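You operate a simulated robot arm through the tools that you are given. There is no shell and no other tool.

Carry out the task below with a simulated robot arm. There is one attempt and no reset: what you move stays moved.

Task
Change to the supply that shows more volts.
Fine: stop, isolator off, switch over, isolator on, start, in that order.

It is judged by the outcome, as a careful person would: the job done as asked, and still so three seconds after it is handed in. It fails if anything else is knocked over, pushed out of place, dropped, spilled or broken.

Robot
A 7-joint arm with a three-finger gripper, fixed in place. Base frame: the origin is on the floor under the middle of its stand, x ahead of it, y to its left, z up. Units: m, rad, N and s.
It reaches about 1.342 m from its shoulder. Its first joint turns from -2.897 to 2.897 rad. Payload 2.69 kg.
The tool frame sits at the grasp point between the pads (the TCP): z along the fingers, y along the line on which they close. The tips reach 0.03 m beyond it. The gripper opens to 0.128 m; its body begins 0.117 m behind the TCP.
Orientation is that of the tool frame in the base frame, as a unit quaternion [x, y, z, w]. With the fingers straight down and closing along the base's y, the tool's x points along the base's -x, its y along +y and its z along -z.

Tools
- The arm moves only by the tool servo_tool. Its argument "plan" is a list of rows, each a list of 3 entries, a list of its own where there are three numbers: the shift along the tool's x, y, z in cm, then the turn, a rotation vector about the tool's x, y, z in rad, then the closure in counts, from 0 (fully open) to 255 (shut). In form: [[[dx, dy, dz], [ax, ay, az], jaw], ...]. A call has 1 to 20 rows; each row shifts and turns the commanded pose from where the row before left it, along the tool's axes as they then stand. Rows are played at 5 a second. More than 0.05 m and 0.15 rad between two rows, or a gripper value outside its range, and nothing of the call is played. A pose out of reach is approached as far as the arm can. The call stops where the force on the tool passes 40 N (or 10 N more than at its start, if that is more) or the arm is blocked; 0.2 s more then pass. Each finger travels about 0.127 m/s and halts on what it meets, pressing with about 36 N; the grip force reading is that of the motor and also rises with nothing between the fingers. The clock runs only during rows and for 0.2 s after the last one: add rows that do not move to give the fingers time. It gives the time, the measured TCP pose, the force on the tool (base axes), the opening and the grip force at its end, in the units of the frame above (readings bear some noise), with the torque about the TCP (base axes, N m) and any sound that the robot's microphone picked up.
- Cameras (640 x 400 px; columns grow to the right, rows downward): "scene" is fixed at [0.057, -0.4946, 1.6754]; the picture's right is [0.83, -0.56, 0.00], its down [-0.27, -0.39, -0.88] and it looks along [0.49, 0.73, -0.47] (base axes); focal length 330 px, centre (320, 200). "wrist" rides on the gripper at [0.058, 0.054, -0.131] in the tool frame; the picture's right is [-0.68, 0.74, 0.00], its down [-0.62, -0.57, -0.55] and it looks along [-0.40, -0.37, 0.84] (tool axes); focal length 234 px, centre (320, 200). There is no depth. A picture from a camera that has moved, and an enlarged one, comes with that camera's place and axes in the base frame and with its lens. The place of the scene camera against the robot may be out by one fixed shift of up to 0.018 m in any direction.
- get_image(camera): a new picture of that camera. The clock stands still meanwhile.
- slide_trunk(by): moves the trunk up (or, below 0, down) by that many m; the arm rides with it, the base frame stays. It gives what a move gives, with no picture.
- close_up(camera, box): a new picture of the part [left, top, right, bottom] of that camera's present view, enlarged. The clock stands still meanwhile.
- close_job(): hands the job in; it is judged then, once.

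Nothing tells you positions but the pictures and the camera data. Unless the task says otherwise, let go and move clear before handing in.

The tools are called after "Emit:" as name(argument=value, ...) on one line, values as JSON. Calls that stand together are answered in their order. servo_tool: Moves the arm, as the interface text tells. Its arguments: {"type":"object","properties":{"plan":{"type":"array","items":{"type":"array"}}},"required":["plan"]} The other tools are called the same way: slide_trunk (by) moves the trunk up or down; get_image (camera) takes a picture; close_up (camera, box) takes an enlarged picture of a part of a camera's view; close_job () hands the job in.

At the start:

```text
t: 0.0
tcp_pos: [0.4546, 0.1655, 1.3603]
orientation: [0.0, 1.0, 0.0, 0.0]
wrist_force: [0.0, 0.3, -0.8]
wrist_torque: [-0.01, 0.01, -0.01]
gripper_width: 0.1279
gripper_force: 0.0
trunk travel left (down, up): [-0.15, 0.2]
```

scene: 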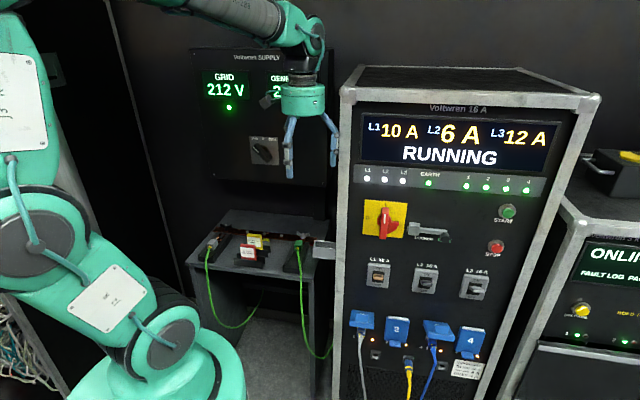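
wrist: 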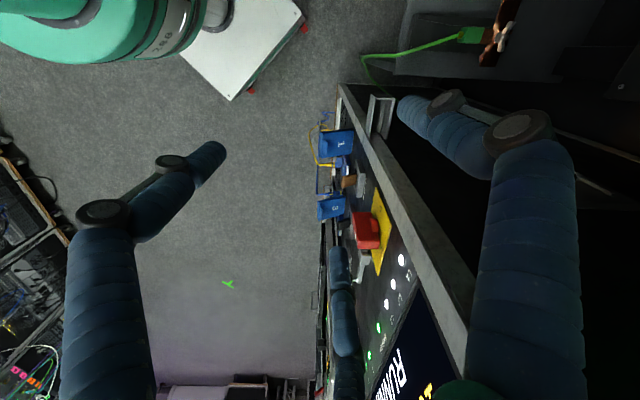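

I see a distribution rack with a RUNNING display, a red/yellow rotary isolator, START and STOP buttons, and a supply panel on the wall behind with GRID 212 V and a partly hidden generator reading. I'll look closer first before moving.

Emit:
close_up(camera="scene", box=[180, 40, 340, 200])

Emit:
close_up(camera="scene", box=[340, 160, 540, 300])

Emit:
close_up(camera="scene", box=[340, 90, 580, 200])

Emit:
close_up(camera="scene", box=[180, 200, 340, 300])

```text
2.50 times, centred on (260, 120) of scene
camera zoom: at [0.057, -0.4946, 1.6754], right [0.83, -0.56, 0.0], down [-0.27, -0.39, -0.88], along [0.49, 0.73, -0.47], focal length 824 px, centre (470, 400)
```

zoom: 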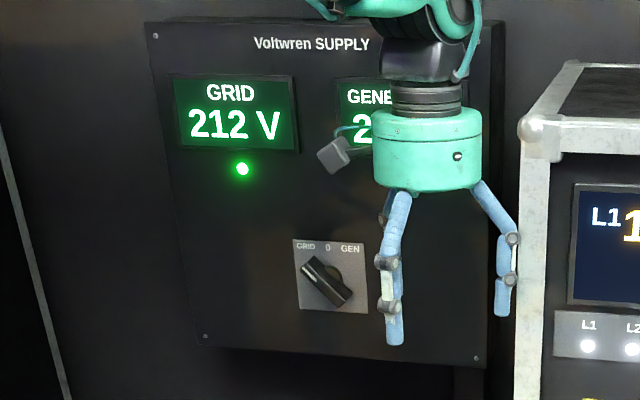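

```text
2.86 times, centred on (440, 230) of scene
camera zoom: at [0.057, -0.4946, 1.6754], right [0.83, -0.56, 0.0], down [-0.27, -0.39, -0.88], along [0.49, 0.73, -0.47], focal length 942 px, centre (-23, 114)
```

zoom: 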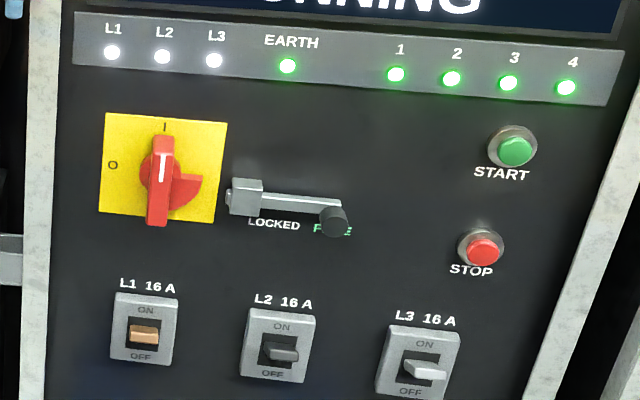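

```text
2.67 times, centred on (460, 145) of scene
camera zoom: at [0.057, -0.4946, 1.6754], right [0.83, -0.56, 0.0], down [-0.27, -0.39, -0.88], along [0.49, 0.73, -0.47], focal length 879 px, centre (-53, 347)
```

zoom: 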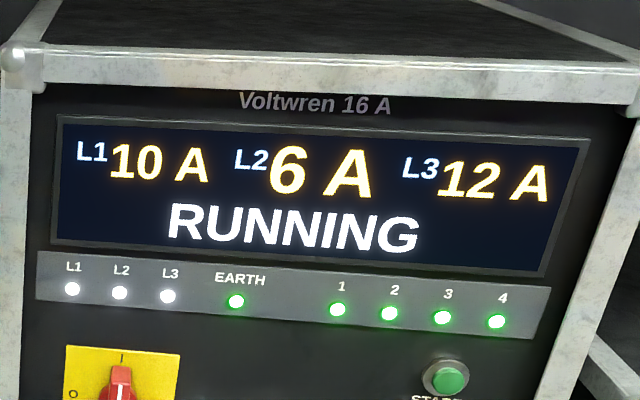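

```text
4.00 times, centred on (260, 250) of scene
camera zoom: at [0.057, -0.4946, 1.6754], right [0.83, -0.56, 0.0], down [-0.27, -0.39, -0.88], along [0.49, 0.73, -0.47], focal length 1318 px, centre (560, 0)
```

zoom: 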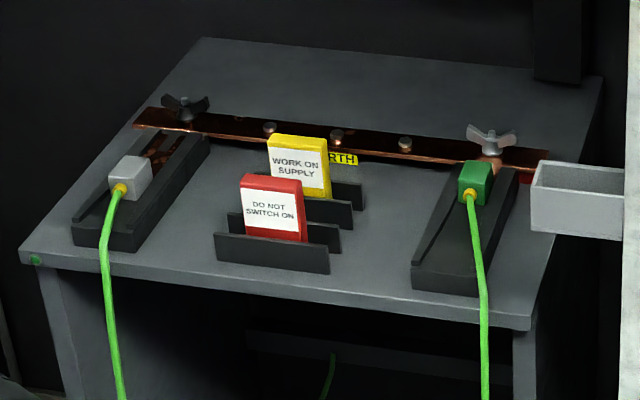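

The gripper hides the generator reading in the scene camera. The rack and supply panel both seem to face roughly toward (-0.7, -0.7), so I'll back away from them first and then look again.

Emit:
servo_tool(plan=[[[3, -3, 0], [0, 0, 0], 0], [[3, -3, 0], [0, 0, 0], 0], [[3, -4, 0], [0, 0, 0], 0], [[2, -4, 0], [0, 0, 0], 0], [[0, -4, 0], [0, 0, 0], 0], [[0, -4, 0], [0, 0, 0], 0], [[0, 0, 0], [0, 0, 0], 0]])

Emit:
get_image(camera="scene")

Emit:
get_image(camera="wrist")

```text
t: 1.6
tcp_pos: [0.3447, -0.0544, 1.3592]
orientation: [0.0, 1.0, 0.0, 0.0]
wrist_force: [-0.3, -0.1, 0.8]
wrist_torque: [0.0, -0.01, -0.04]
gripper_width: 0.1281
gripper_force: 0.0
trunk travel left (down, up): [-0.15, 0.2]
```

```text
taken
```

scene: 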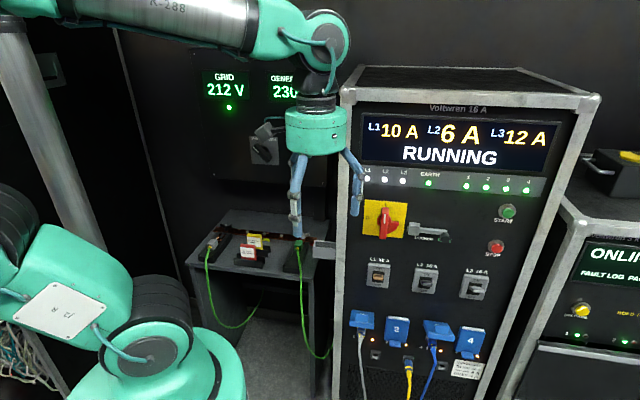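

```text
taken
camera wrist: at [0.2863, -0.0015, 1.4916], right [0.68, 0.74, 0.0], down [0.62, -0.56, 0.55], along [0.4, -0.37, -0.84], focal length 234 px, centre (320, 200)
```

wrist: 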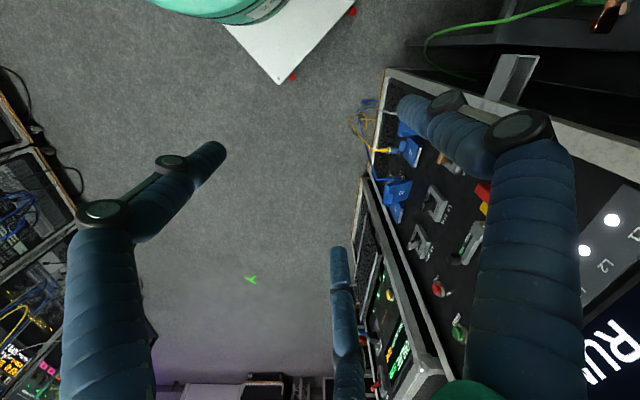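

The generator appears to read 230 V against 212 V for the grid, so the switchover is GRID to GEN. Next I move to a standoff in front of the rack and tilt the tool to point at it.

Emit:
close_up(camera="scene", box=[180, 40, 340, 140])

Emit:
servo_tool(plan=[[[-4, -1, 0], [0, 0, 0], 0], [[-4, -1, 0], [0, 0, 0], 0], [[-4, 0, 0], [0, 0, 0], 0], [[-3, 0, 0], [0, 0, 0], 0], [[0, 0, 0], [-0.0935, -0.0916, 0], 0], [[0, 0, 0], [-0.0935, -0.0916, 0], 0], [[0, 0, 0], [-0.0935, -0.0916, 0], 0], [[0, 0, 0], [-0.0935, -0.0916, 0], 0], [[0, 0, 0], [-0.0935, -0.0916, 0], 0], [[0, 0, 0], [-0.0935, -0.0916, 0], 0], [[0, 0, 0], [0, 0, 0], 0]])

Emit:
get_image(camera="scene")

Emit:
get_image(camera="wrist")

```text
4.00 times, centred on (260, 90) of scene
camera zoom: at [0.057, -0.4946, 1.6754], right [0.83, -0.56, 0.0], down [-0.27, -0.39, -0.88], along [0.49, 0.73, -0.47], focal length 1318 px, centre (560, 640)
```

zoom: 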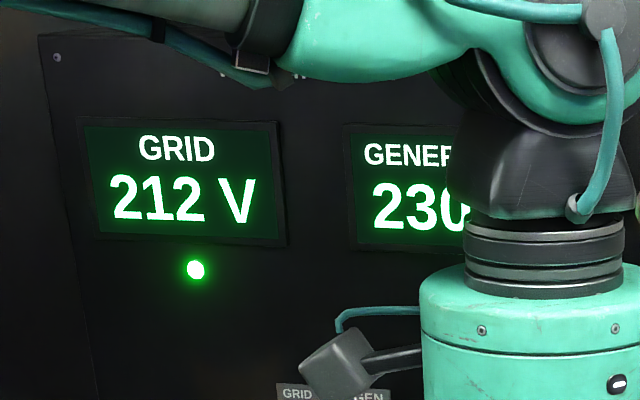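

```text
t: 4.0
tcp_pos: [0.495, -0.0762, 1.3611]
orientation: [-0.001, 0.924, 0.273, 0.268]
wrist_force: [-0.6, 0.4, -0.3]
wrist_torque: [0.01, 0.0, 0.03]
gripper_width: 0.1276
gripper_force: 0.1
trunk travel left (down, up): [-0.15, 0.2]
```

```text
taken
```

scene: 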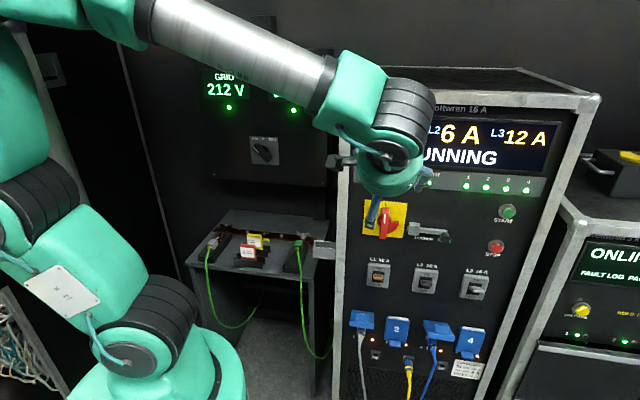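

```text
taken
camera wrist: at [0.3717, -0.0883, 1.4515], right [0.47, 0.53, 0.71], down [0.34, -0.85, 0.41], along [0.81, 0.05, -0.58], focal length 234 px, centre (320, 200)
```

wrist: 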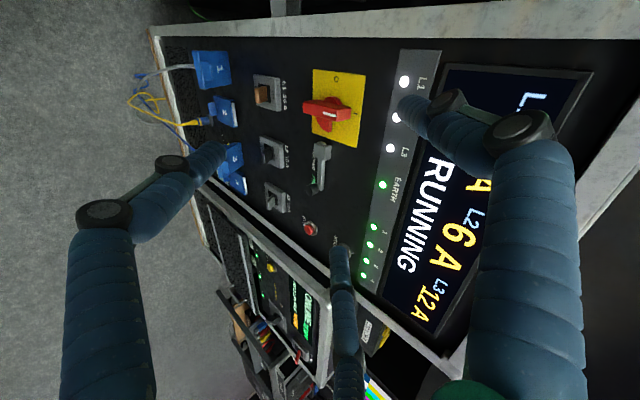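

The tilt is going as planned; I'm continuing it to horizontal and rolling so the wrist camera is on top.

Emit:
servo_tool(plan=[[[0, 0, 0], [-0.0935, -0.0916, 0], 0], [[0, 0, 0], [-0.0935, -0.0916, 0], 0], [[0, 0, 0], [-0.0935, -0.0916, 0], 0], [[0, 0, 0], [-0.0935, -0.0916, 0], 0], [[0, 0, 0], [-0.0935, -0.0916, 0], 0], [[0, 0, 0], [-0.0935, -0.0916, 0], 0], [[0, 0, 0], [0, 0, 0.131], 0], [[0, 0, 0], [0, 0, 0.131], 0], [[0, 0, 0], [0, 0, 0.131], 0], [[0, 0, 0], [0, 0, 0.131], 0], [[0, 0, 0], [0, 0, 0.131], 0], [[0, 0, 0], [0, 0, 0.131], 0], [[0, 0, 0], [0, 0, 0.131], 0], [[0, 0, 0], [0, 0, 0.131], 0], [[0, 0, 0], [0, 0, 0.131], 0], [[0, 0, 0], [0, 0, 0.131], 0], [[0, 0, 0], [0, 0, 0.131], 0], [[0, 0, 0], [0, 0, 0.131], 0], [[0, 0, 0], [0, 0, 0], 0]])

Emit:
get_image(camera="scene")

Emit:
get_image(camera="wrist")

```text
t: 8.0
tcp_pos: [0.4942, -0.0744, 1.3599]
orientation: [0.501, 0.499, 0.708, -0.009]
wrist_force: [1.1, -0.1, -0.4]
wrist_torque: [0.01, -0.02, 0.01]
gripper_width: 0.1281
gripper_force: 0.1
trunk travel left (down, up): [-0.15, 0.2]
```

```text
taken
```

scene: 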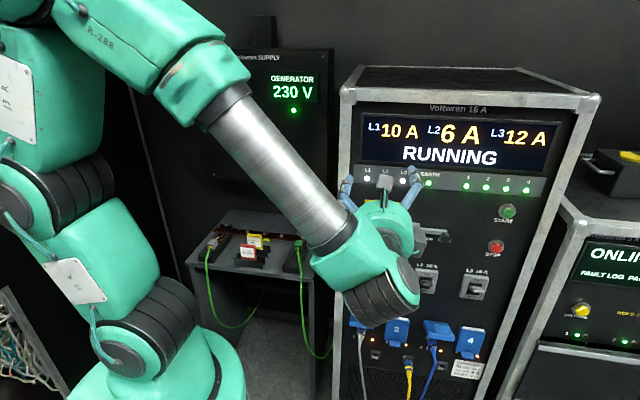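

```text
taken
camera wrist: at [0.4008, -0.1672, 1.4394], right [0.71, -0.7, 0.03], down [-0.37, -0.41, -0.84], along [0.6, 0.59, -0.55], focal length 234 px, centre (320, 200)
```

wrist: 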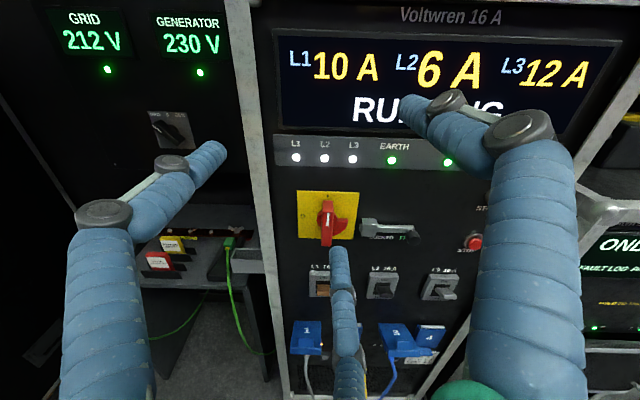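

STOP triangulates to about (0.911, -0.139, 1.09) and the isolator to about (0.676, 0.076, 1.146). The generator clearly shows 230 V, so it is the higher supply. Before touching anything I'll look closely at the lock lever, the selector and the earth shelf.

Emit:
close_up(camera="wrist", box=[280, 180, 500, 310])

Emit:
close_up(camera="wrist", box=[40, 0, 260, 140])

Emit:
close_up(camera="wrist", box=[130, 100, 290, 300])

```text
2.91 times, centred on (390, 245) of wrist
camera zoom: at [0.4008, -0.1672, 1.4394], right [0.71, -0.7, 0.03], down [-0.37, -0.41, -0.84], along [0.6, 0.59, -0.55], focal length 681 px, centre (116, 69)
```

zoom: 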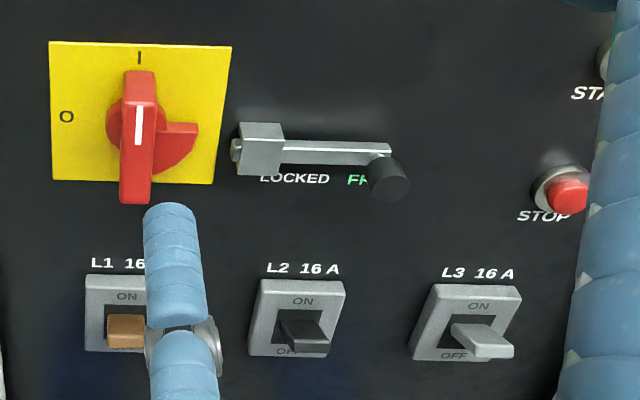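

```text
2.86 times, centred on (150, 70) of wrist
camera zoom: at [0.4008, -0.1672, 1.4394], right [0.71, -0.7, 0.03], down [-0.37, -0.41, -0.84], along [0.6, 0.59, -0.55], focal length 669 px, centre (806, 571)
```

zoom: 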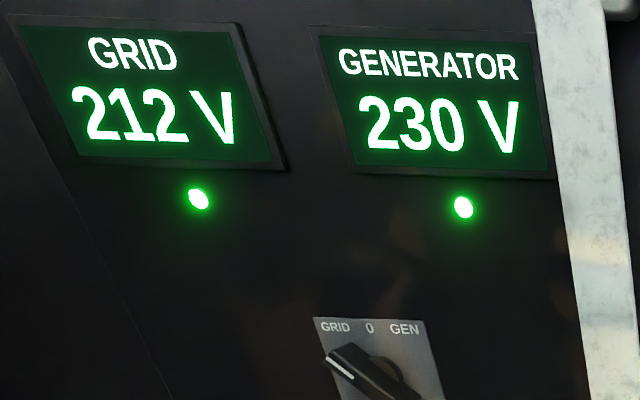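

```text
2.00 times, centred on (210, 200) of wrist
camera zoom: at [0.4008, -0.1672, 1.4394], right [0.71, -0.7, 0.03], down [-0.37, -0.41, -0.84], along [0.6, 0.59, -0.55], focal length 468 px, centre (540, 200)
```

zoom: 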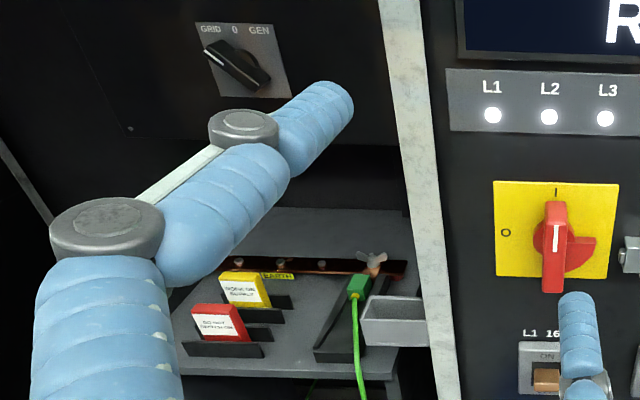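

The lock lever is at FREE and the selector points to GRID, with the selector at roughly (0.594, 0.725, 1.20). I'll start with STOP: shut the fingers and move to a standoff in front of that button.

Emit:
servo_tool(plan=[[[-4.34, 0.58, 0.5], [0, 0, 0], 255], [[-4.34, 0.58, 0.5], [0, 0, 0], 255], [[-4.34, 0.58, 0.5], [0, 0, 0], 255], [[-4.34, 0.58, 0.5], [0, 0, 0], 255], [[-4.34, 0.58, 0.5], [0, 0, 0], 255], [[-4.34, 0.58, 0.5], [0, 0, 0], 255], [[-4.34, 0.58, 0.5], [0, 0, 0], 255], [[-4.34, 0.58, 0.5], [0, 0, 0], 255], [[-4.34, 0.58, 0.5], [0, 0, 0], 255], [[-4.34, 0.58, 0.5], [0, 0, 0], 255], [[0, 0, 0], [0, 0, 0], 255]])

Emit:
get_image(camera="scene")

Emit:
get_image(camera="wrist")

```text
t: 10.4
tcp_pos: [0.7722, -0.2796, 1.0896]
orientation: [0.5, 0.5, 0.707, -0.009]
wrist_force: [0.1, -1.1, -0.3]
wrist_torque: [0.07, -0.07, 0.09]
gripper_width: 0.0024
gripper_force: 30.9
trunk travel left (down, up): [-0.15, 0.2]
```

```text
taken
```

scene: 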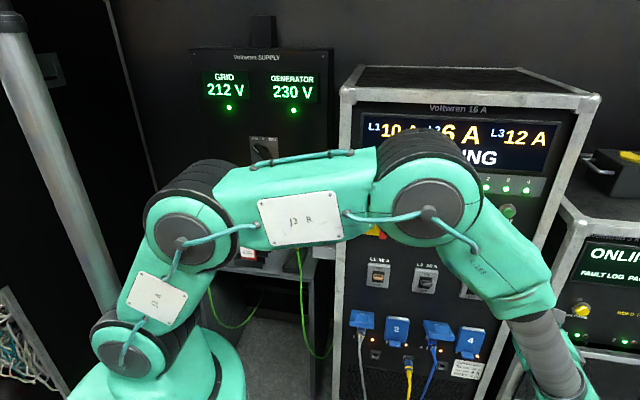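

```text
taken
camera wrist: at [0.6804, -0.3727, 1.1691], right [0.71, -0.7, 0.03], down [-0.37, -0.41, -0.84], along [0.6, 0.59, -0.55], focal length 234 px, centre (320, 200)
```

wrist: 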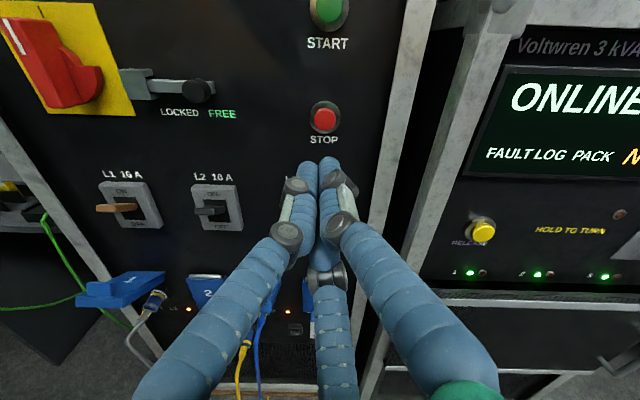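

The fingers are shut and STOP sits just above them in view; combining two views puts its cap at (0.918, -0.142, 1.090), about 17 cm ahead of the tips. I'll close most of that gap and check alignment.

Emit:
servo_tool(plan=[[[-0.56, 0.57, 2], [0, 0, 0], 255], [[0, 0, 3], [0, 0, 0], 255], [[0, 0, 3], [0, 0, 0], 255], [[0, 0, 3], [0, 0, 0], 255], [[0, 0, 2.5], [0, 0, 0], 255], [[0, 0, 1], [0, 0, 0], 255], [[0, 0, 0], [0, 0, 0], 255]])

Emit:
get_image(camera="wrist")

Emit:
get_image(camera="scene")

```text
t: 12.0
tcp_pos: [0.8847, -0.1838, 1.0901]
orientation: [0.5, 0.5, 0.707, -0.009]
wrist_force: [0.3, -0.4, 0.4]
wrist_torque: [0.01, 0.03, -0.05]
gripper_width: 0.0023
gripper_force: 30.8
trunk travel left (down, up): [-0.15, 0.2]
```

```text
taken
camera wrist: at [0.7915, -0.2753, 1.1694], right [0.71, -0.7, 0.03], down [-0.37, -0.41, -0.84], along [0.6, 0.59, -0.55], focal length 234 px, centre (320, 200)
```

wrist: 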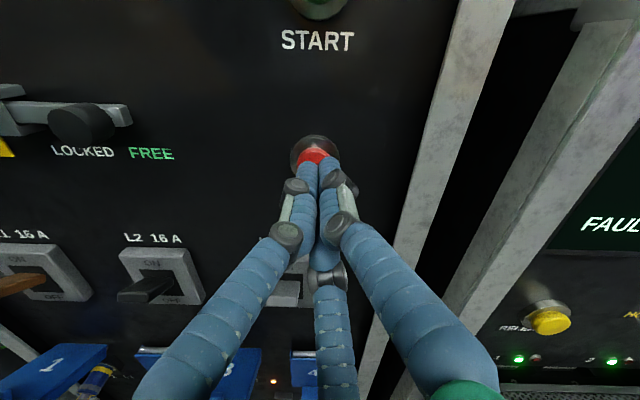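

```text
taken
```

scene: 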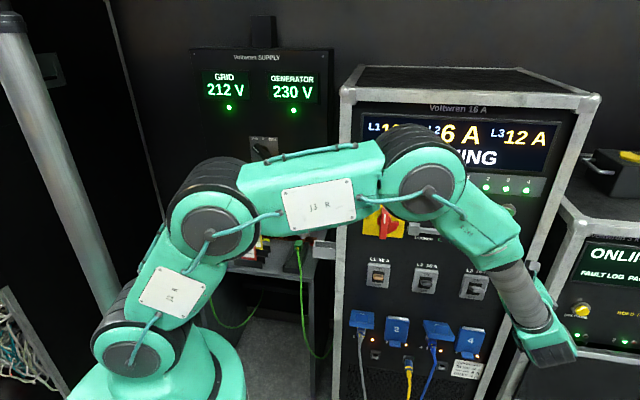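

The tips are nearly centred on STOP, about 2 cm short of the cap. I'll correct 3 mm left and press in small steps.

Emit:
servo_tool(plan=[[[0.21, -0.21, 0.5], [0, 0, 0], 255], [[0, 0, 0.5], [0, 0, 0], 255], [[0, 0, 0.5], [0, 0, 0], 255], [[0, 0, 0.4], [0, 0, 0], 255], [[0, 0, 0.3], [0, 0, 0], 255], [[0, 0, 0.3], [0, 0, 0], 255], [[0, 0, 0.2], [0, 0, 0], 255]])

Emit:
get_image(camera="wrist")

Emit:
close_up(camera="scene", box=[340, 90, 580, 240])

```text
t: 13.6
tcp_pos: [0.8981, -0.1637, 1.0893]
orientation: [0.501, 0.499, 0.707, -0.009]
wrist_force: [-21.8, -19.1, -1.5]
wrist_torque: [-0.31, -0.01, -0.15]
gripper_width: 0.006
gripper_force: 31.7
trunk travel left (down, up): [-0.15, 0.2]
heard: click
```

```text
taken
camera wrist: at [0.8051, -0.2557, 1.1693], right [0.71, -0.7, 0.03], down [-0.37, -0.41, -0.84], along [0.6, 0.59, -0.55], focal length 234 px, centre (320, 200)
```

wrist: 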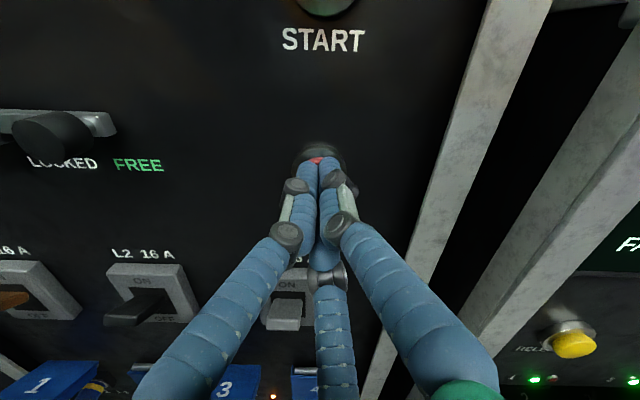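

```text
2.67 times, centred on (460, 165) of scene
camera zoom: at [0.057, -0.4946, 1.6754], right [0.83, -0.56, 0.0], down [-0.27, -0.39, -0.88], along [0.49, 0.73, -0.47], focal length 879 px, centre (-53, 293)
```

zoom: 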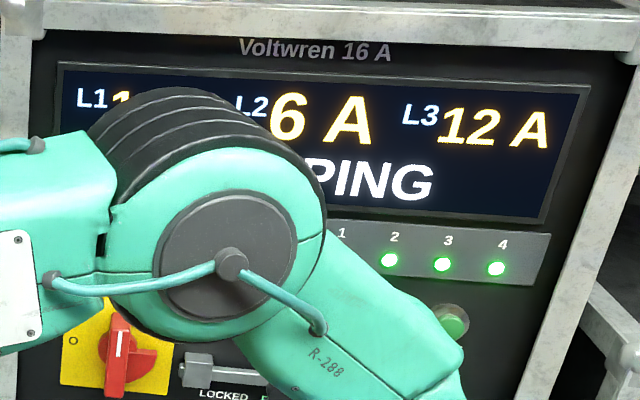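

STOP clicked and the display now ends in "…PING", so the unit is stopping. I'll back straight off, move across to a standoff in front of the isolator, and check that it reads stopped before switching anything.

Emit:
servo_tool(plan=[[[0, 0, -2], [0, 0, 0], 255], [[0, 0, -4], [0, 0, 0], 255], [[0, 0, -4], [0, 0, 0], 255], [[3.36, -2.42, -0.41], [0, 0, 0], 255], [[3.36, -2.42, -0.41], [0, 0, 0], 200], [[3.36, -2.42, -0.41], [0, 0, 0], 150], [[3.36, -2.42, -0.41], [0, 0, 0], 100], [[3.36, -2.42, -0.41], [0, 0, 0], 50], [[3.36, -2.42, -0.41], [0, 0, 0], 0], [[3.36, -2.42, -0.41], [0, 0, 0], 0], [[3.36, -2.42, -0.41], [0, 0, 0], 0], [[0, 0, 0], [0, 0, 0], 0]])

Emit:
get_image(camera="wrist")

Emit:
get_image(camera="scene")

```text
t: 16.2
tcp_pos: [0.5736, -0.0271, 1.1482]
orientation: [0.5, 0.5, 0.707, -0.009]
wrist_force: [0.0, 0.3, 0.2]
wrist_torque: [-0.01, 0.04, -0.09]
gripper_width: 0.1278
gripper_force: 0.1
trunk travel left (down, up): [-0.15, 0.2]
```

```text
taken
camera wrist: at [0.4795, -0.1198, 1.2281], right [0.71, -0.7, 0.03], down [-0.36, -0.41, -0.84], along [0.6, 0.59, -0.55], focal length 234 px, centre (320, 200)
```

wrist: 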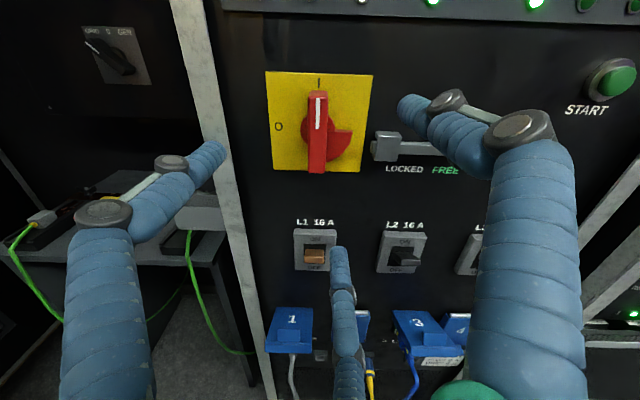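

```text
taken
```

scene: 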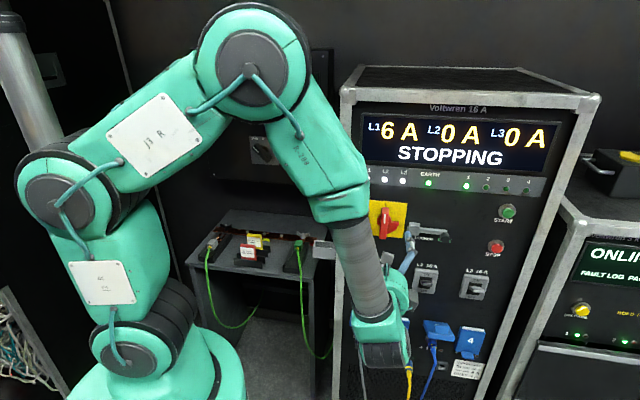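

It is still STOPPING, with L1 at 6 A and the others at 0, so I'll wait for it to finish. Meanwhile I roll the tool 45° so the fingers close horizontally across the upright handle.

Emit:
close_up(camera="wrist", box=[250, 55, 410, 195])

Emit:
servo_tool(plan=[[[0, 0, 0], [0, 0, 0.1309], 0], [[0, 0, 0], [0, 0, 0.1309], 0], [[0, 0, 0], [0, 0, 0.1309], 0], [[0, 0, 0], [0, 0, 0.1309], 0], [[0, 0, 0], [0, 0, 0.1309], 0], [[0, 0, 0], [0, 0, 0.1309], 0], [[0, 0, 0], [0, 0, 0], 0], [[0, 0, 0], [0, 0, 0], 0], [[0, 0, 0], [0, 0, 0], 0], [[0, 0, 0], [0, 0, 0], 0]])

Emit:
get_image(camera="wrist")

Emit:
get_image(camera="scene")

```text
2.86 times, centred on (330, 125) of wrist
camera zoom: at [0.4795, -0.1198, 1.2281], right [0.71, -0.7, 0.03], down [-0.36, -0.41, -0.84], along [0.6, 0.59, -0.55], focal length 669 px, centre (291, 414)
```

zoom: 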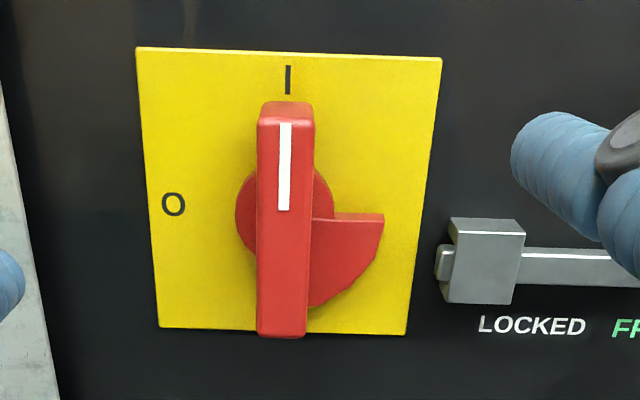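

```text
t: 18.4
tcp_pos: [0.5731, -0.027, 1.1461]
orientation: [0.653, 0.27, 0.65, -0.279]
wrist_force: [0.2, 0.8, -0.2]
wrist_torque: [-0.03, 0.0, -0.02]
gripper_width: 0.1279
gripper_force: 0.1
trunk travel left (down, up): [-0.15, 0.2]
```

```text
taken
camera wrist: at [0.5208, -0.1591, 1.2044], right [0.52, -0.51, -0.69], down [-0.79, 0.01, -0.61], along [0.32, 0.86, -0.4], focal length 234 px, centre (320, 200)
```

wrist: 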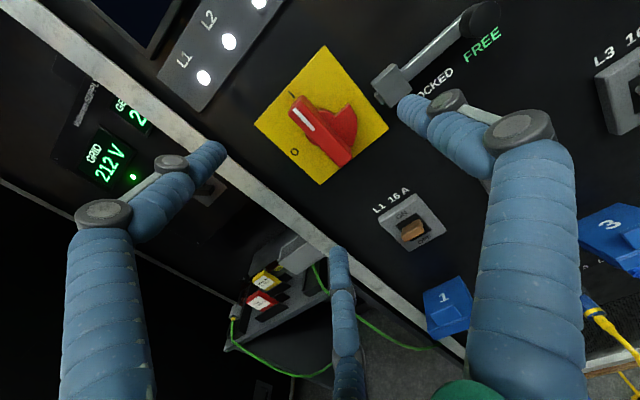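

```text
taken
```

scene: 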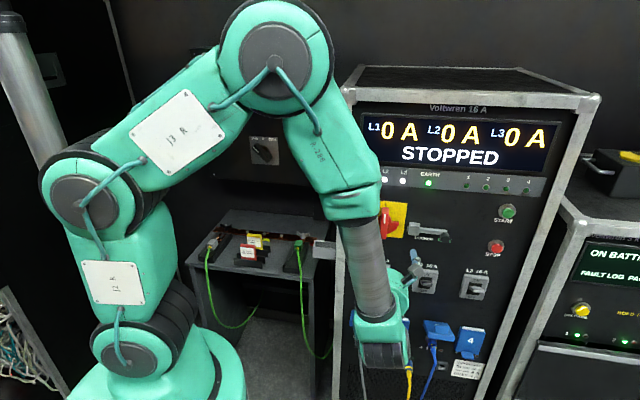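

The display now reads STOPPED with 0 A on all phases; the UPS beside it has gone to battery, so I'll keep moving. The isolator plate centre triangulates to (0.697, 0.104, 1.141), and I want a closer view of the handle, its tab and the lock block before gripping.

Emit:
close_up(camera="wrist", box=[240, 20, 440, 200])

Emit:
close_up(camera="scene", box=[540, 200, 640, 380])

```text
2.22 times, centred on (340, 110) of wrist
camera zoom: at [0.5208, -0.1591, 1.2044], right [0.52, -0.51, -0.69], down [-0.79, 0.01, -0.61], along [0.32, 0.86, -0.4], focal length 520 px, centre (276, 400)
```

zoom: 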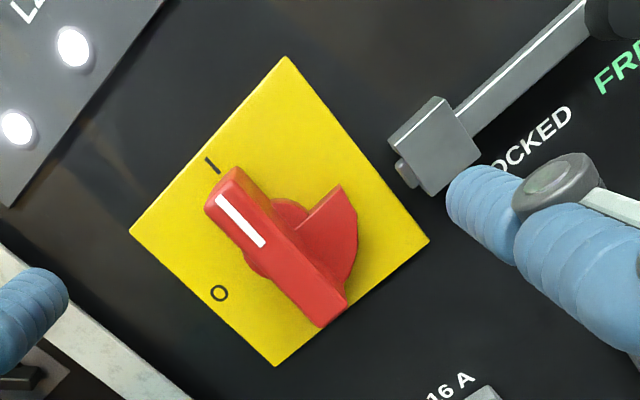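

```text
2.22 times, centred on (590, 290) of scene
camera zoom: at [0.057, -0.4946, 1.6754], right [0.83, -0.56, 0.0], down [-0.27, -0.39, -0.88], along [0.49, 0.73, -0.47], focal length 732 px, centre (-280, 0)
```

zoom: 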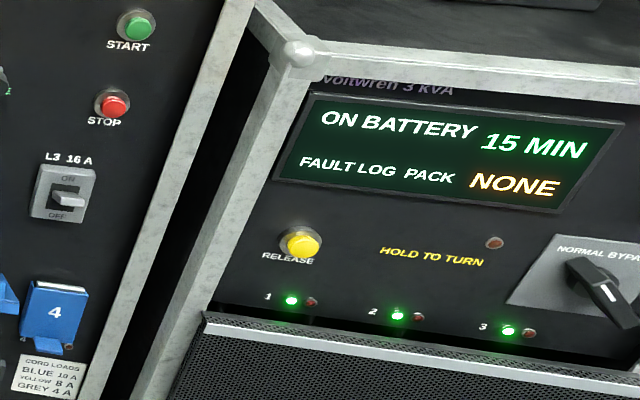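

The handle bar is about 24 mm wide, 92 mm long and 3 cm proud of the plate, with a low tab to its right and the lock block about 7 cm right of the axis. I'll part-close the fingers to clear that block and move to about 5 cm short of the gripping depth.

Emit:
servo_tool(plan=[[[-0.3, -0.4, 1], [0, 0, 0], 88], [[-0.3, -0.45, 2], [0, 0, 0], 88], [[0, 0, 2.5], [0, 0, 0], 88], [[0, 0, 2.5], [0, 0, 0], 88], [[0, 0, 0], [0, 0, 0], 88]])

Emit:
get_image(camera="wrist")

Emit:
close_up(camera="wrist", box=[220, 40, 440, 260])

Emit:
close_up(camera="scene", box=[340, 180, 480, 300])

```text
t: 19.6
tcp_pos: [0.6217, 0.0341, 1.1409]
orientation: [0.654, 0.27, 0.65, -0.277]
wrist_force: [0.4, 0.3, -0.2]
wrist_torque: [0.03, -0.01, 0.0]
gripper_width: 0.0836
gripper_force: 0.0
trunk travel left (down, up): [-0.15, 0.2]
```

```text
taken
camera wrist: at [0.5696, -0.0978, 1.2], right [0.52, -0.51, -0.69], down [-0.79, 0.01, -0.61], along [0.32, 0.86, -0.4], focal length 234 px, centre (320, 200)
```

wrist: 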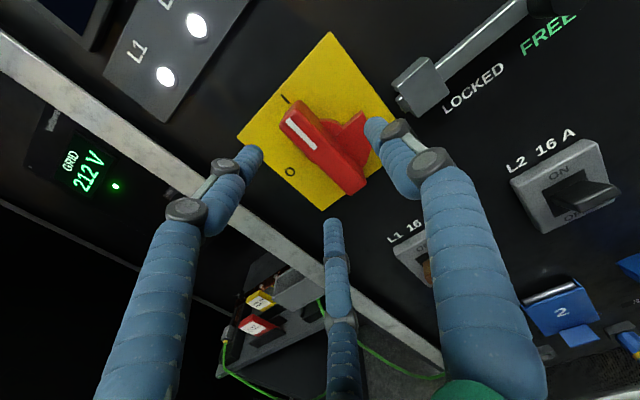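

```text
1.82 times, centred on (330, 150) of wrist
camera zoom: at [0.5696, -0.0978, 1.2], right [0.52, -0.51, -0.69], down [-0.79, 0.01, -0.61], along [0.32, 0.86, -0.4], focal length 426 px, centre (302, 291)
```

zoom: 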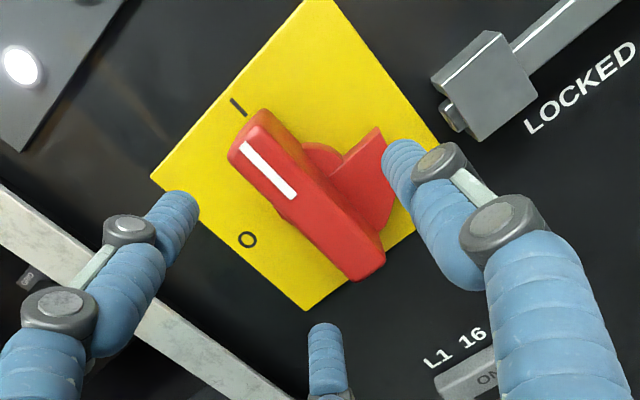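

```text
3.33 times, centred on (410, 240) of scene
camera zoom: at [0.057, -0.4946, 1.6754], right [0.83, -0.56, 0.0], down [-0.27, -0.39, -0.88], along [0.49, 0.73, -0.47], focal length 1099 px, centre (20, 67)
```

zoom: 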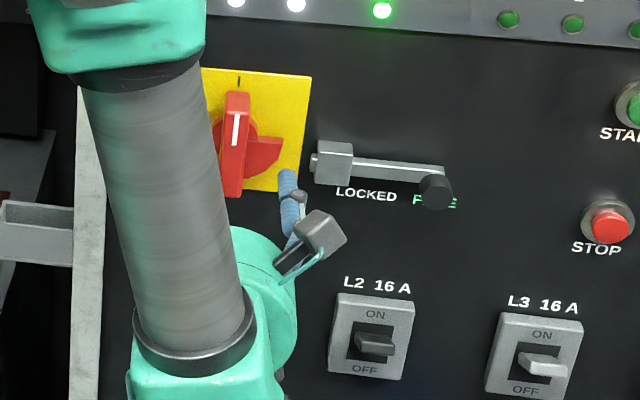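

The predicted and observed plate corners agree to about 2 mm, so the axis is (0.697, 0.1035, 1.1405) and the finger geometry matches. I'll slide the open fingers around the bar, staying clear of the tab and lock block.

Emit:
servo_tool(plan=[[[0, 0, 2], [0, 0, 0], 88], [[0, 0, 1.5], [0, 0, 0], 88], [[0, 0, 1.2], [0, 0, 0], 88], [[0, 0, 0.8], [0, 0, 0], 88], [[0, 0, 0], [0, 0, 0], 88]])

Emit:
get_image(camera="wrist")

Emit:
close_up(camera="scene", box=[340, 180, 480, 300])

```text
t: 20.8
tcp_pos: [0.6626, 0.0721, 1.1423]
orientation: [0.653, 0.271, 0.65, -0.28]
wrist_force: [-5.6, -14.8, -2.7]
wrist_torque: [0.0, 0.06, -0.82]
gripper_width: 0.0926
gripper_force: 6.2
trunk travel left (down, up): [-0.15, 0.2]
```

```text
taken
camera wrist: at [0.6093, -0.059, 1.1994], right [0.52, -0.51, -0.69], down [-0.79, 0.01, -0.61], along [0.32, 0.86, -0.4], focal length 234 px, centre (320, 200)
```

wrist: 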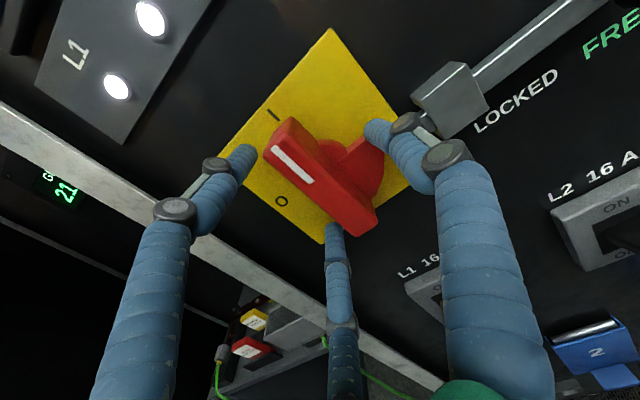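

```text
3.33 times, centred on (410, 240) of scene
camera zoom: at [0.057, -0.4946, 1.6754], right [0.83, -0.56, 0.0], down [-0.27, -0.39, -0.88], along [0.49, 0.73, -0.47], focal length 1099 px, centre (20, 67)
```

zoom: 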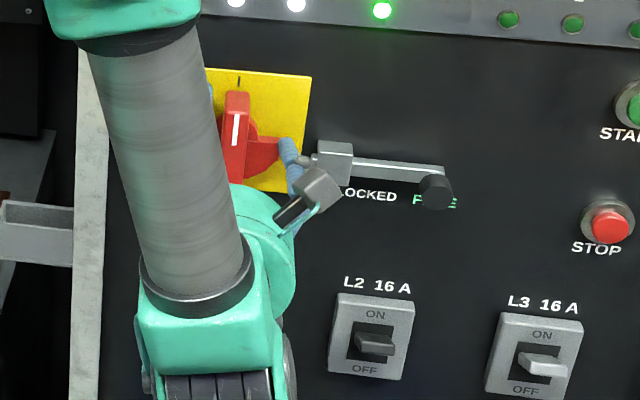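

The single finger has met the handle's tab on the right (about 15 N push-back), so a centric grip won't seat deep enough. I'll back off and instead turn the handle with the closed fingers bearing on the bar's upper right side, which is free of the tab.

Emit:
servo_tool(plan=[[[0, 0, -1.5], [0, 0, 0], 88], [[0, 0, -2.5], [0, 0, 0], 88], [[0, 0, -2], [0, 0, 0], 88], [[1.7, 1.9, 0], [0, 0, 0], 255], [[1.7, 1.9, 0], [0, 0, 0], 255], [[0, 0, 0], [0, 0, 0], 255], [[0, 0, 0], [0, 0, 0], 255], [[0, 0, 0], [0, 0, 0], 255]])

Emit:
get_image(camera="wrist")

Emit:
close_up(camera="scene", box=[340, 180, 480, 300])

```text
t: 22.6
tcp_pos: [0.6469, 0.0066, 1.1724]
orientation: [0.653, 0.271, 0.65, -0.279]
wrist_force: [0.0, 0.5, -0.1]
wrist_torque: [-0.02, 0.0, 0.01]
gripper_width: 0.0019
gripper_force: 31.3
trunk travel left (down, up): [-0.15, 0.2]
```

```text
taken
camera wrist: at [0.5936, -0.1263, 1.231], right [0.52, -0.51, -0.69], down [-0.79, 0.01, -0.61], along [0.32, 0.86, -0.4], focal length 234 px, centre (320, 200)
```

wrist: 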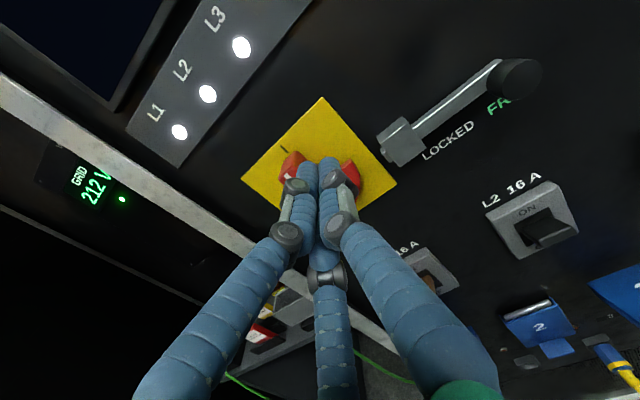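

```text
3.33 times, centred on (410, 240) of scene
camera zoom: at [0.057, -0.4946, 1.6754], right [0.83, -0.56, 0.0], down [-0.27, -0.39, -0.88], along [0.49, 0.73, -0.47], focal length 1099 px, centre (20, 67)
```

zoom: 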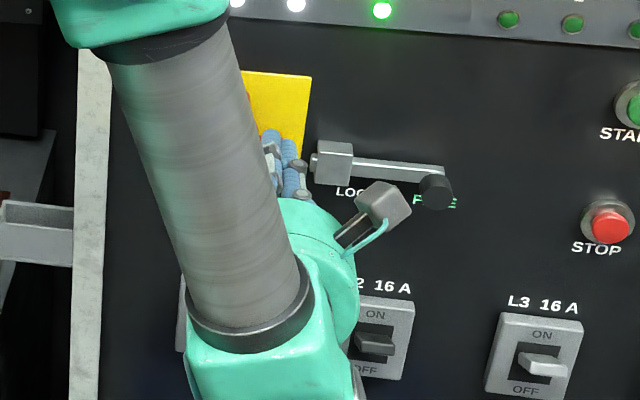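

The closed fingers are now about 3.2 cm right of and 3.2 cm above the axis. I'll nudge slightly up and right, then push in until the tips are about 1.2 cm off the plate beside the bar.

Emit:
servo_tool(plan=[[[0.4, 0.3, 1], [0, 0, 0], 255], [[0, 0, 2], [0, 0, 0], 255], [[0, 0, 1.5], [0, 0, 0], 255], [[0, 0, 1], [0, 0, 0], 255], [[0, 0, 0.7], [0, 0, 0], 255], [[0, 0, 0], [0, 0, 0], 255]])

Emit:
get_image(camera="wrist")

Emit:
close_up(camera="scene", box=[340, 160, 480, 280])

```text
t: 24.0
tcp_pos: [0.6899, 0.0479, 1.1782]
orientation: [0.653, 0.271, 0.65, -0.279]
wrist_force: [-1.2, 0.2, -0.7]
wrist_torque: [0.01, -0.03, 0.01]
gripper_width: 0.0019
gripper_force: 31.0
trunk travel left (down, up): [-0.15, 0.2]
```

```text
taken
camera wrist: at [0.6377, -0.0838, 1.2363], right [0.52, -0.51, -0.69], down [-0.79, 0.01, -0.61], along [0.32, 0.86, -0.4], focal length 234 px, centre (320, 200)
```

wrist: 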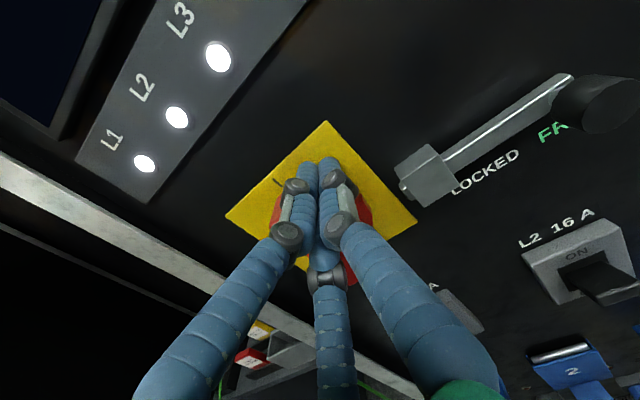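

```text
3.33 times, centred on (410, 220) of scene
camera zoom: at [0.057, -0.4946, 1.6754], right [0.83, -0.56, 0.0], down [-0.27, -0.39, -0.88], along [0.49, 0.73, -0.47], focal length 1099 px, centre (20, 133)
```

zoom: 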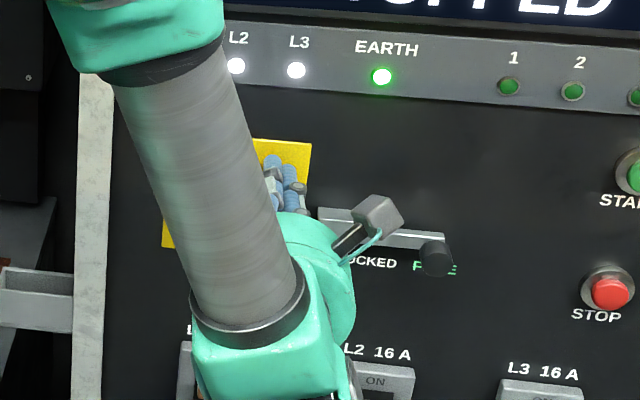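

No contact yet, and the tips are 1.5 cm off the plate beside the bar. Now I sweep counter-clockwise around the handle axis, turning the tool with it, in a first 45° portion.

Emit:
servo_tool(plan=[[[0.41, -0.52, 0], [0, 0, -0.131], 255], [[0.41, -0.52, 0], [0, 0, -0.131], 255], [[0.41, -0.52, 0], [0, 0, -0.131], 255], [[0.41, -0.52, 0], [0, 0, -0.131], 255], [[0.41, -0.52, 0], [0, 0, -0.131], 255], [[0.41, -0.52, 0], [0, 0, -0.131], 255]])

Emit:
get_image(camera="wrist")

Emit:
close_up(camera="scene", box=[340, 110, 540, 280])

```text
t: 25.4
tcp_pos: [0.6668, 0.0714, 1.1915]
orientation: [0.5, 0.5, 0.707, -0.007]
wrist_force: [0.0, 0.8, 0.4]
wrist_torque: [0.02, -0.02, 0.02]
gripper_width: 0.0021
gripper_force: 31.2
trunk travel left (down, up): [-0.15, 0.2]
```

```text
taken
camera wrist: at [0.573, -0.0197, 1.2711], right [0.71, -0.7, 0.03], down [-0.36, -0.41, -0.84], along [0.6, 0.59, -0.55], focal length 234 px, centre (320, 200)
```

wrist: 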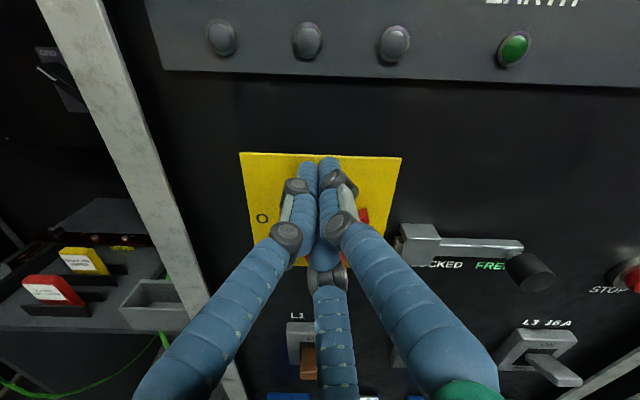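

```text
2.35 times, centred on (440, 195) of scene
camera zoom: at [0.057, -0.4946, 1.6754], right [0.83, -0.56, 0.0], down [-0.27, -0.39, -0.88], along [0.49, 0.73, -0.47], focal length 776 px, centre (38, 212)
```

zoom: 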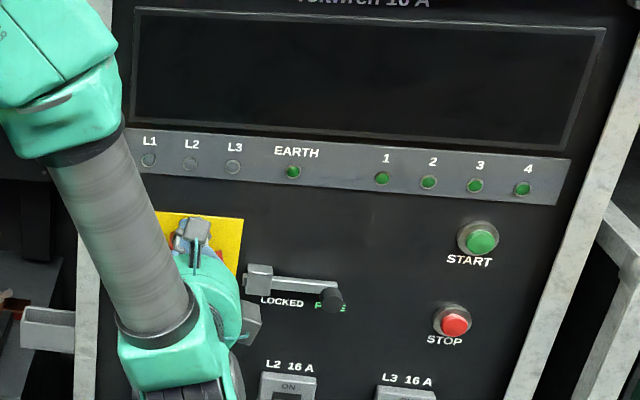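

The display and all phase lamps have gone dark, so the isolator has opened. I'll back straight out and check where the handle actually sits.

Emit:
servo_tool(plan=[[[0, 0, -1.5], [0, 0, 0], 255], [[0, 0, -3], [0, 0, 0], 255], [[0, 0, -3], [0, 0, 0], 255], [[0, 0, -3], [0, 0, 0], 255], [[0, 0, 0], [0, 0, 0], 100], [[0, 0, 0], [0, 0, 0], 0], [[0, 0, 0], [0, 0, 0], 0], [[0, 0, 0], [0, 0, 0], 0]])

Emit:
get_image(camera="wrist")

Emit:
get_image(camera="scene")

```text
t: 27.2
tcp_pos: [0.5928, -0.0011, 1.1897]
orientation: [0.499, 0.501, 0.707, -0.009]
wrist_force: [-1.0, 0.0, 0.6]
wrist_torque: [0.0, 0.03, 0.0]
gripper_width: 0.1279
gripper_force: 0.1
trunk travel left (down, up): [-0.15, 0.2]
```

```text
taken
camera wrist: at [0.4999, -0.0941, 1.2704], right [0.71, -0.7, 0.03], down [-0.36, -0.41, -0.84], along [0.6, 0.59, -0.55], focal length 234 px, centre (320, 200)
```

wrist: 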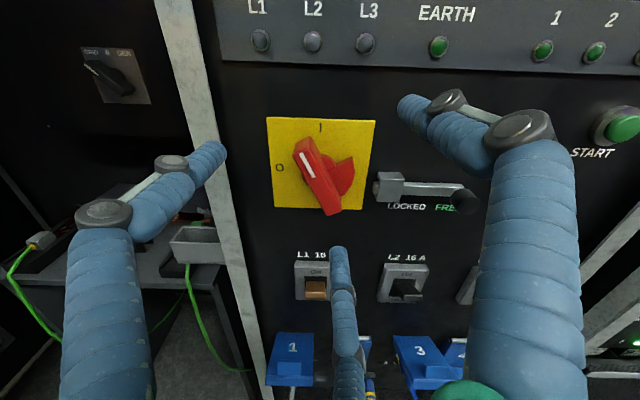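

```text
taken
```

scene: 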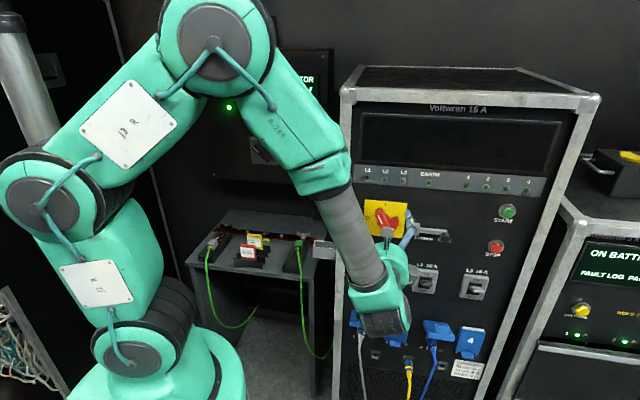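

The handle has only turned about 27°, so it isn't at O yet and must go the rest of the way. I'll re-insert the closed fingers just behind the bar and continue the sweep.

Emit:
servo_tool(plan=[[[-0.21, 0.22, 0], [0, 0, 0.06], 255], [[0, 0, 0], [0, 0, 0], 255], [[0, 0, 0], [0, 0, 0], 255], [[0, 0, 0], [0, 0, 0], 255], [[0, 0, 3], [0, 0, 0], 255], [[0, 0, 3], [0, 0, 0], 255], [[0, 0, 2], [0, 0, 0], 255], [[0, 0, 1.5], [0, 0, 0], 255], [[0, 0, 1], [0, 0, 0], 255], [[0, 0, 0], [0, 0, 0], 255]])

Emit:
get_image(camera="wrist")

```text
t: 29.4
tcp_pos: [0.6687, 0.0704, 1.1905]
orientation: [0.515, 0.484, 0.707, -0.029]
wrist_force: [0.5, 0.0, -0.7]
wrist_torque: [-0.02, -0.01, 0.01]
gripper_width: 0.0019
gripper_force: 31.3
trunk travel left (down, up): [-0.15, 0.2]
```

```text
taken
camera wrist: at [0.5795, -0.0245, 1.2706], right [0.71, -0.7, -0.03], down [-0.4, -0.37, -0.84], along [0.57, 0.61, -0.55], focal length 234 px, centre (320, 200)
```

wrist: 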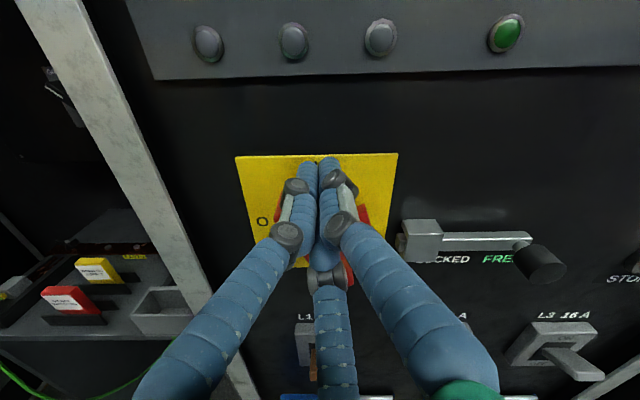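

Re-inserted with no contact force. Continuing the sweep another ~63°.

Emit:
servo_tool(plan=[[[0.19, -0.23, 0], [0, 0, -0.06], 255], [[0.41, -0.52, 0], [0, 0, -0.131], 255], [[0.41, -0.52, 0], [0, 0, -0.131], 255], [[0.41, -0.52, 0], [0, 0, -0.131], 255], [[0.41, -0.52, 0], [0, 0, -0.131], 255], [[0.41, -0.52, 0], [0, 0, -0.131], 255], [[0.41, -0.52, 0], [0, 0, -0.131], 255], [[0.41, -0.52, 0], [0, 0, -0.131], 255], [[0.41, -0.52, 0], [0, 0, -0.131], 255]])

Emit:
get_image(camera="wrist")

Emit:
close_up(camera="scene", box=[340, 160, 480, 280])

```text
t: 31.4
tcp_pos: [0.6356, 0.1032, 1.1659]
orientation: [0.181, 0.683, 0.616, 0.348]
wrist_force: [-0.9, 1.0, 1.8]
wrist_torque: [0.02, 0.05, -0.05]
gripper_width: 0.0021
gripper_force: 31.3
trunk travel left (down, up): [-0.15, 0.2]
```

```text
taken
camera wrist: at [0.494, 0.058, 1.2039], right [0.34, -0.33, 0.88], down [0.14, -0.91, -0.39], along [0.93, 0.26, -0.26], focal length 234 px, centre (320, 200)
```

wrist: 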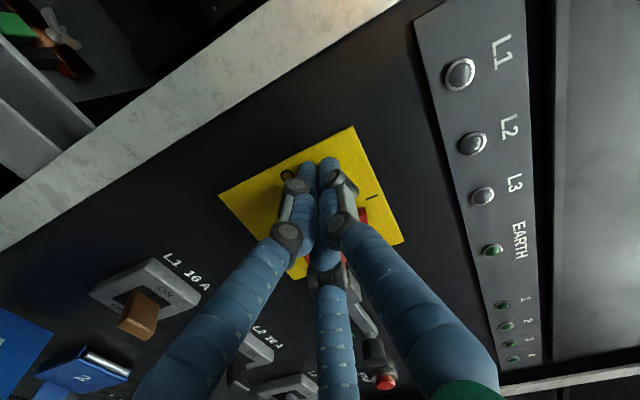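

```text
3.33 times, centred on (410, 220) of scene
camera zoom: at [0.057, -0.4946, 1.6754], right [0.83, -0.56, 0.0], down [-0.27, -0.39, -0.88], along [0.49, 0.73, -0.47], focal length 1099 px, centre (20, 133)
```

zoom: 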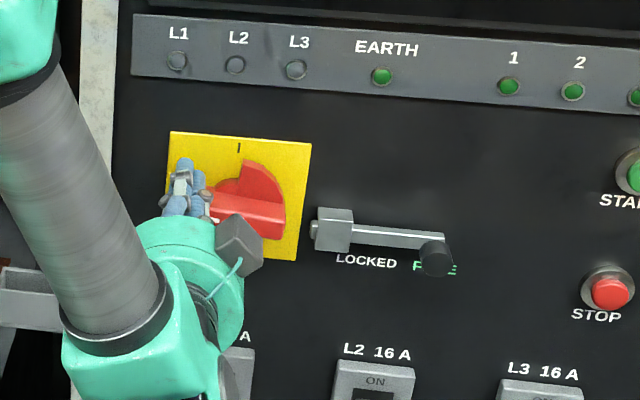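

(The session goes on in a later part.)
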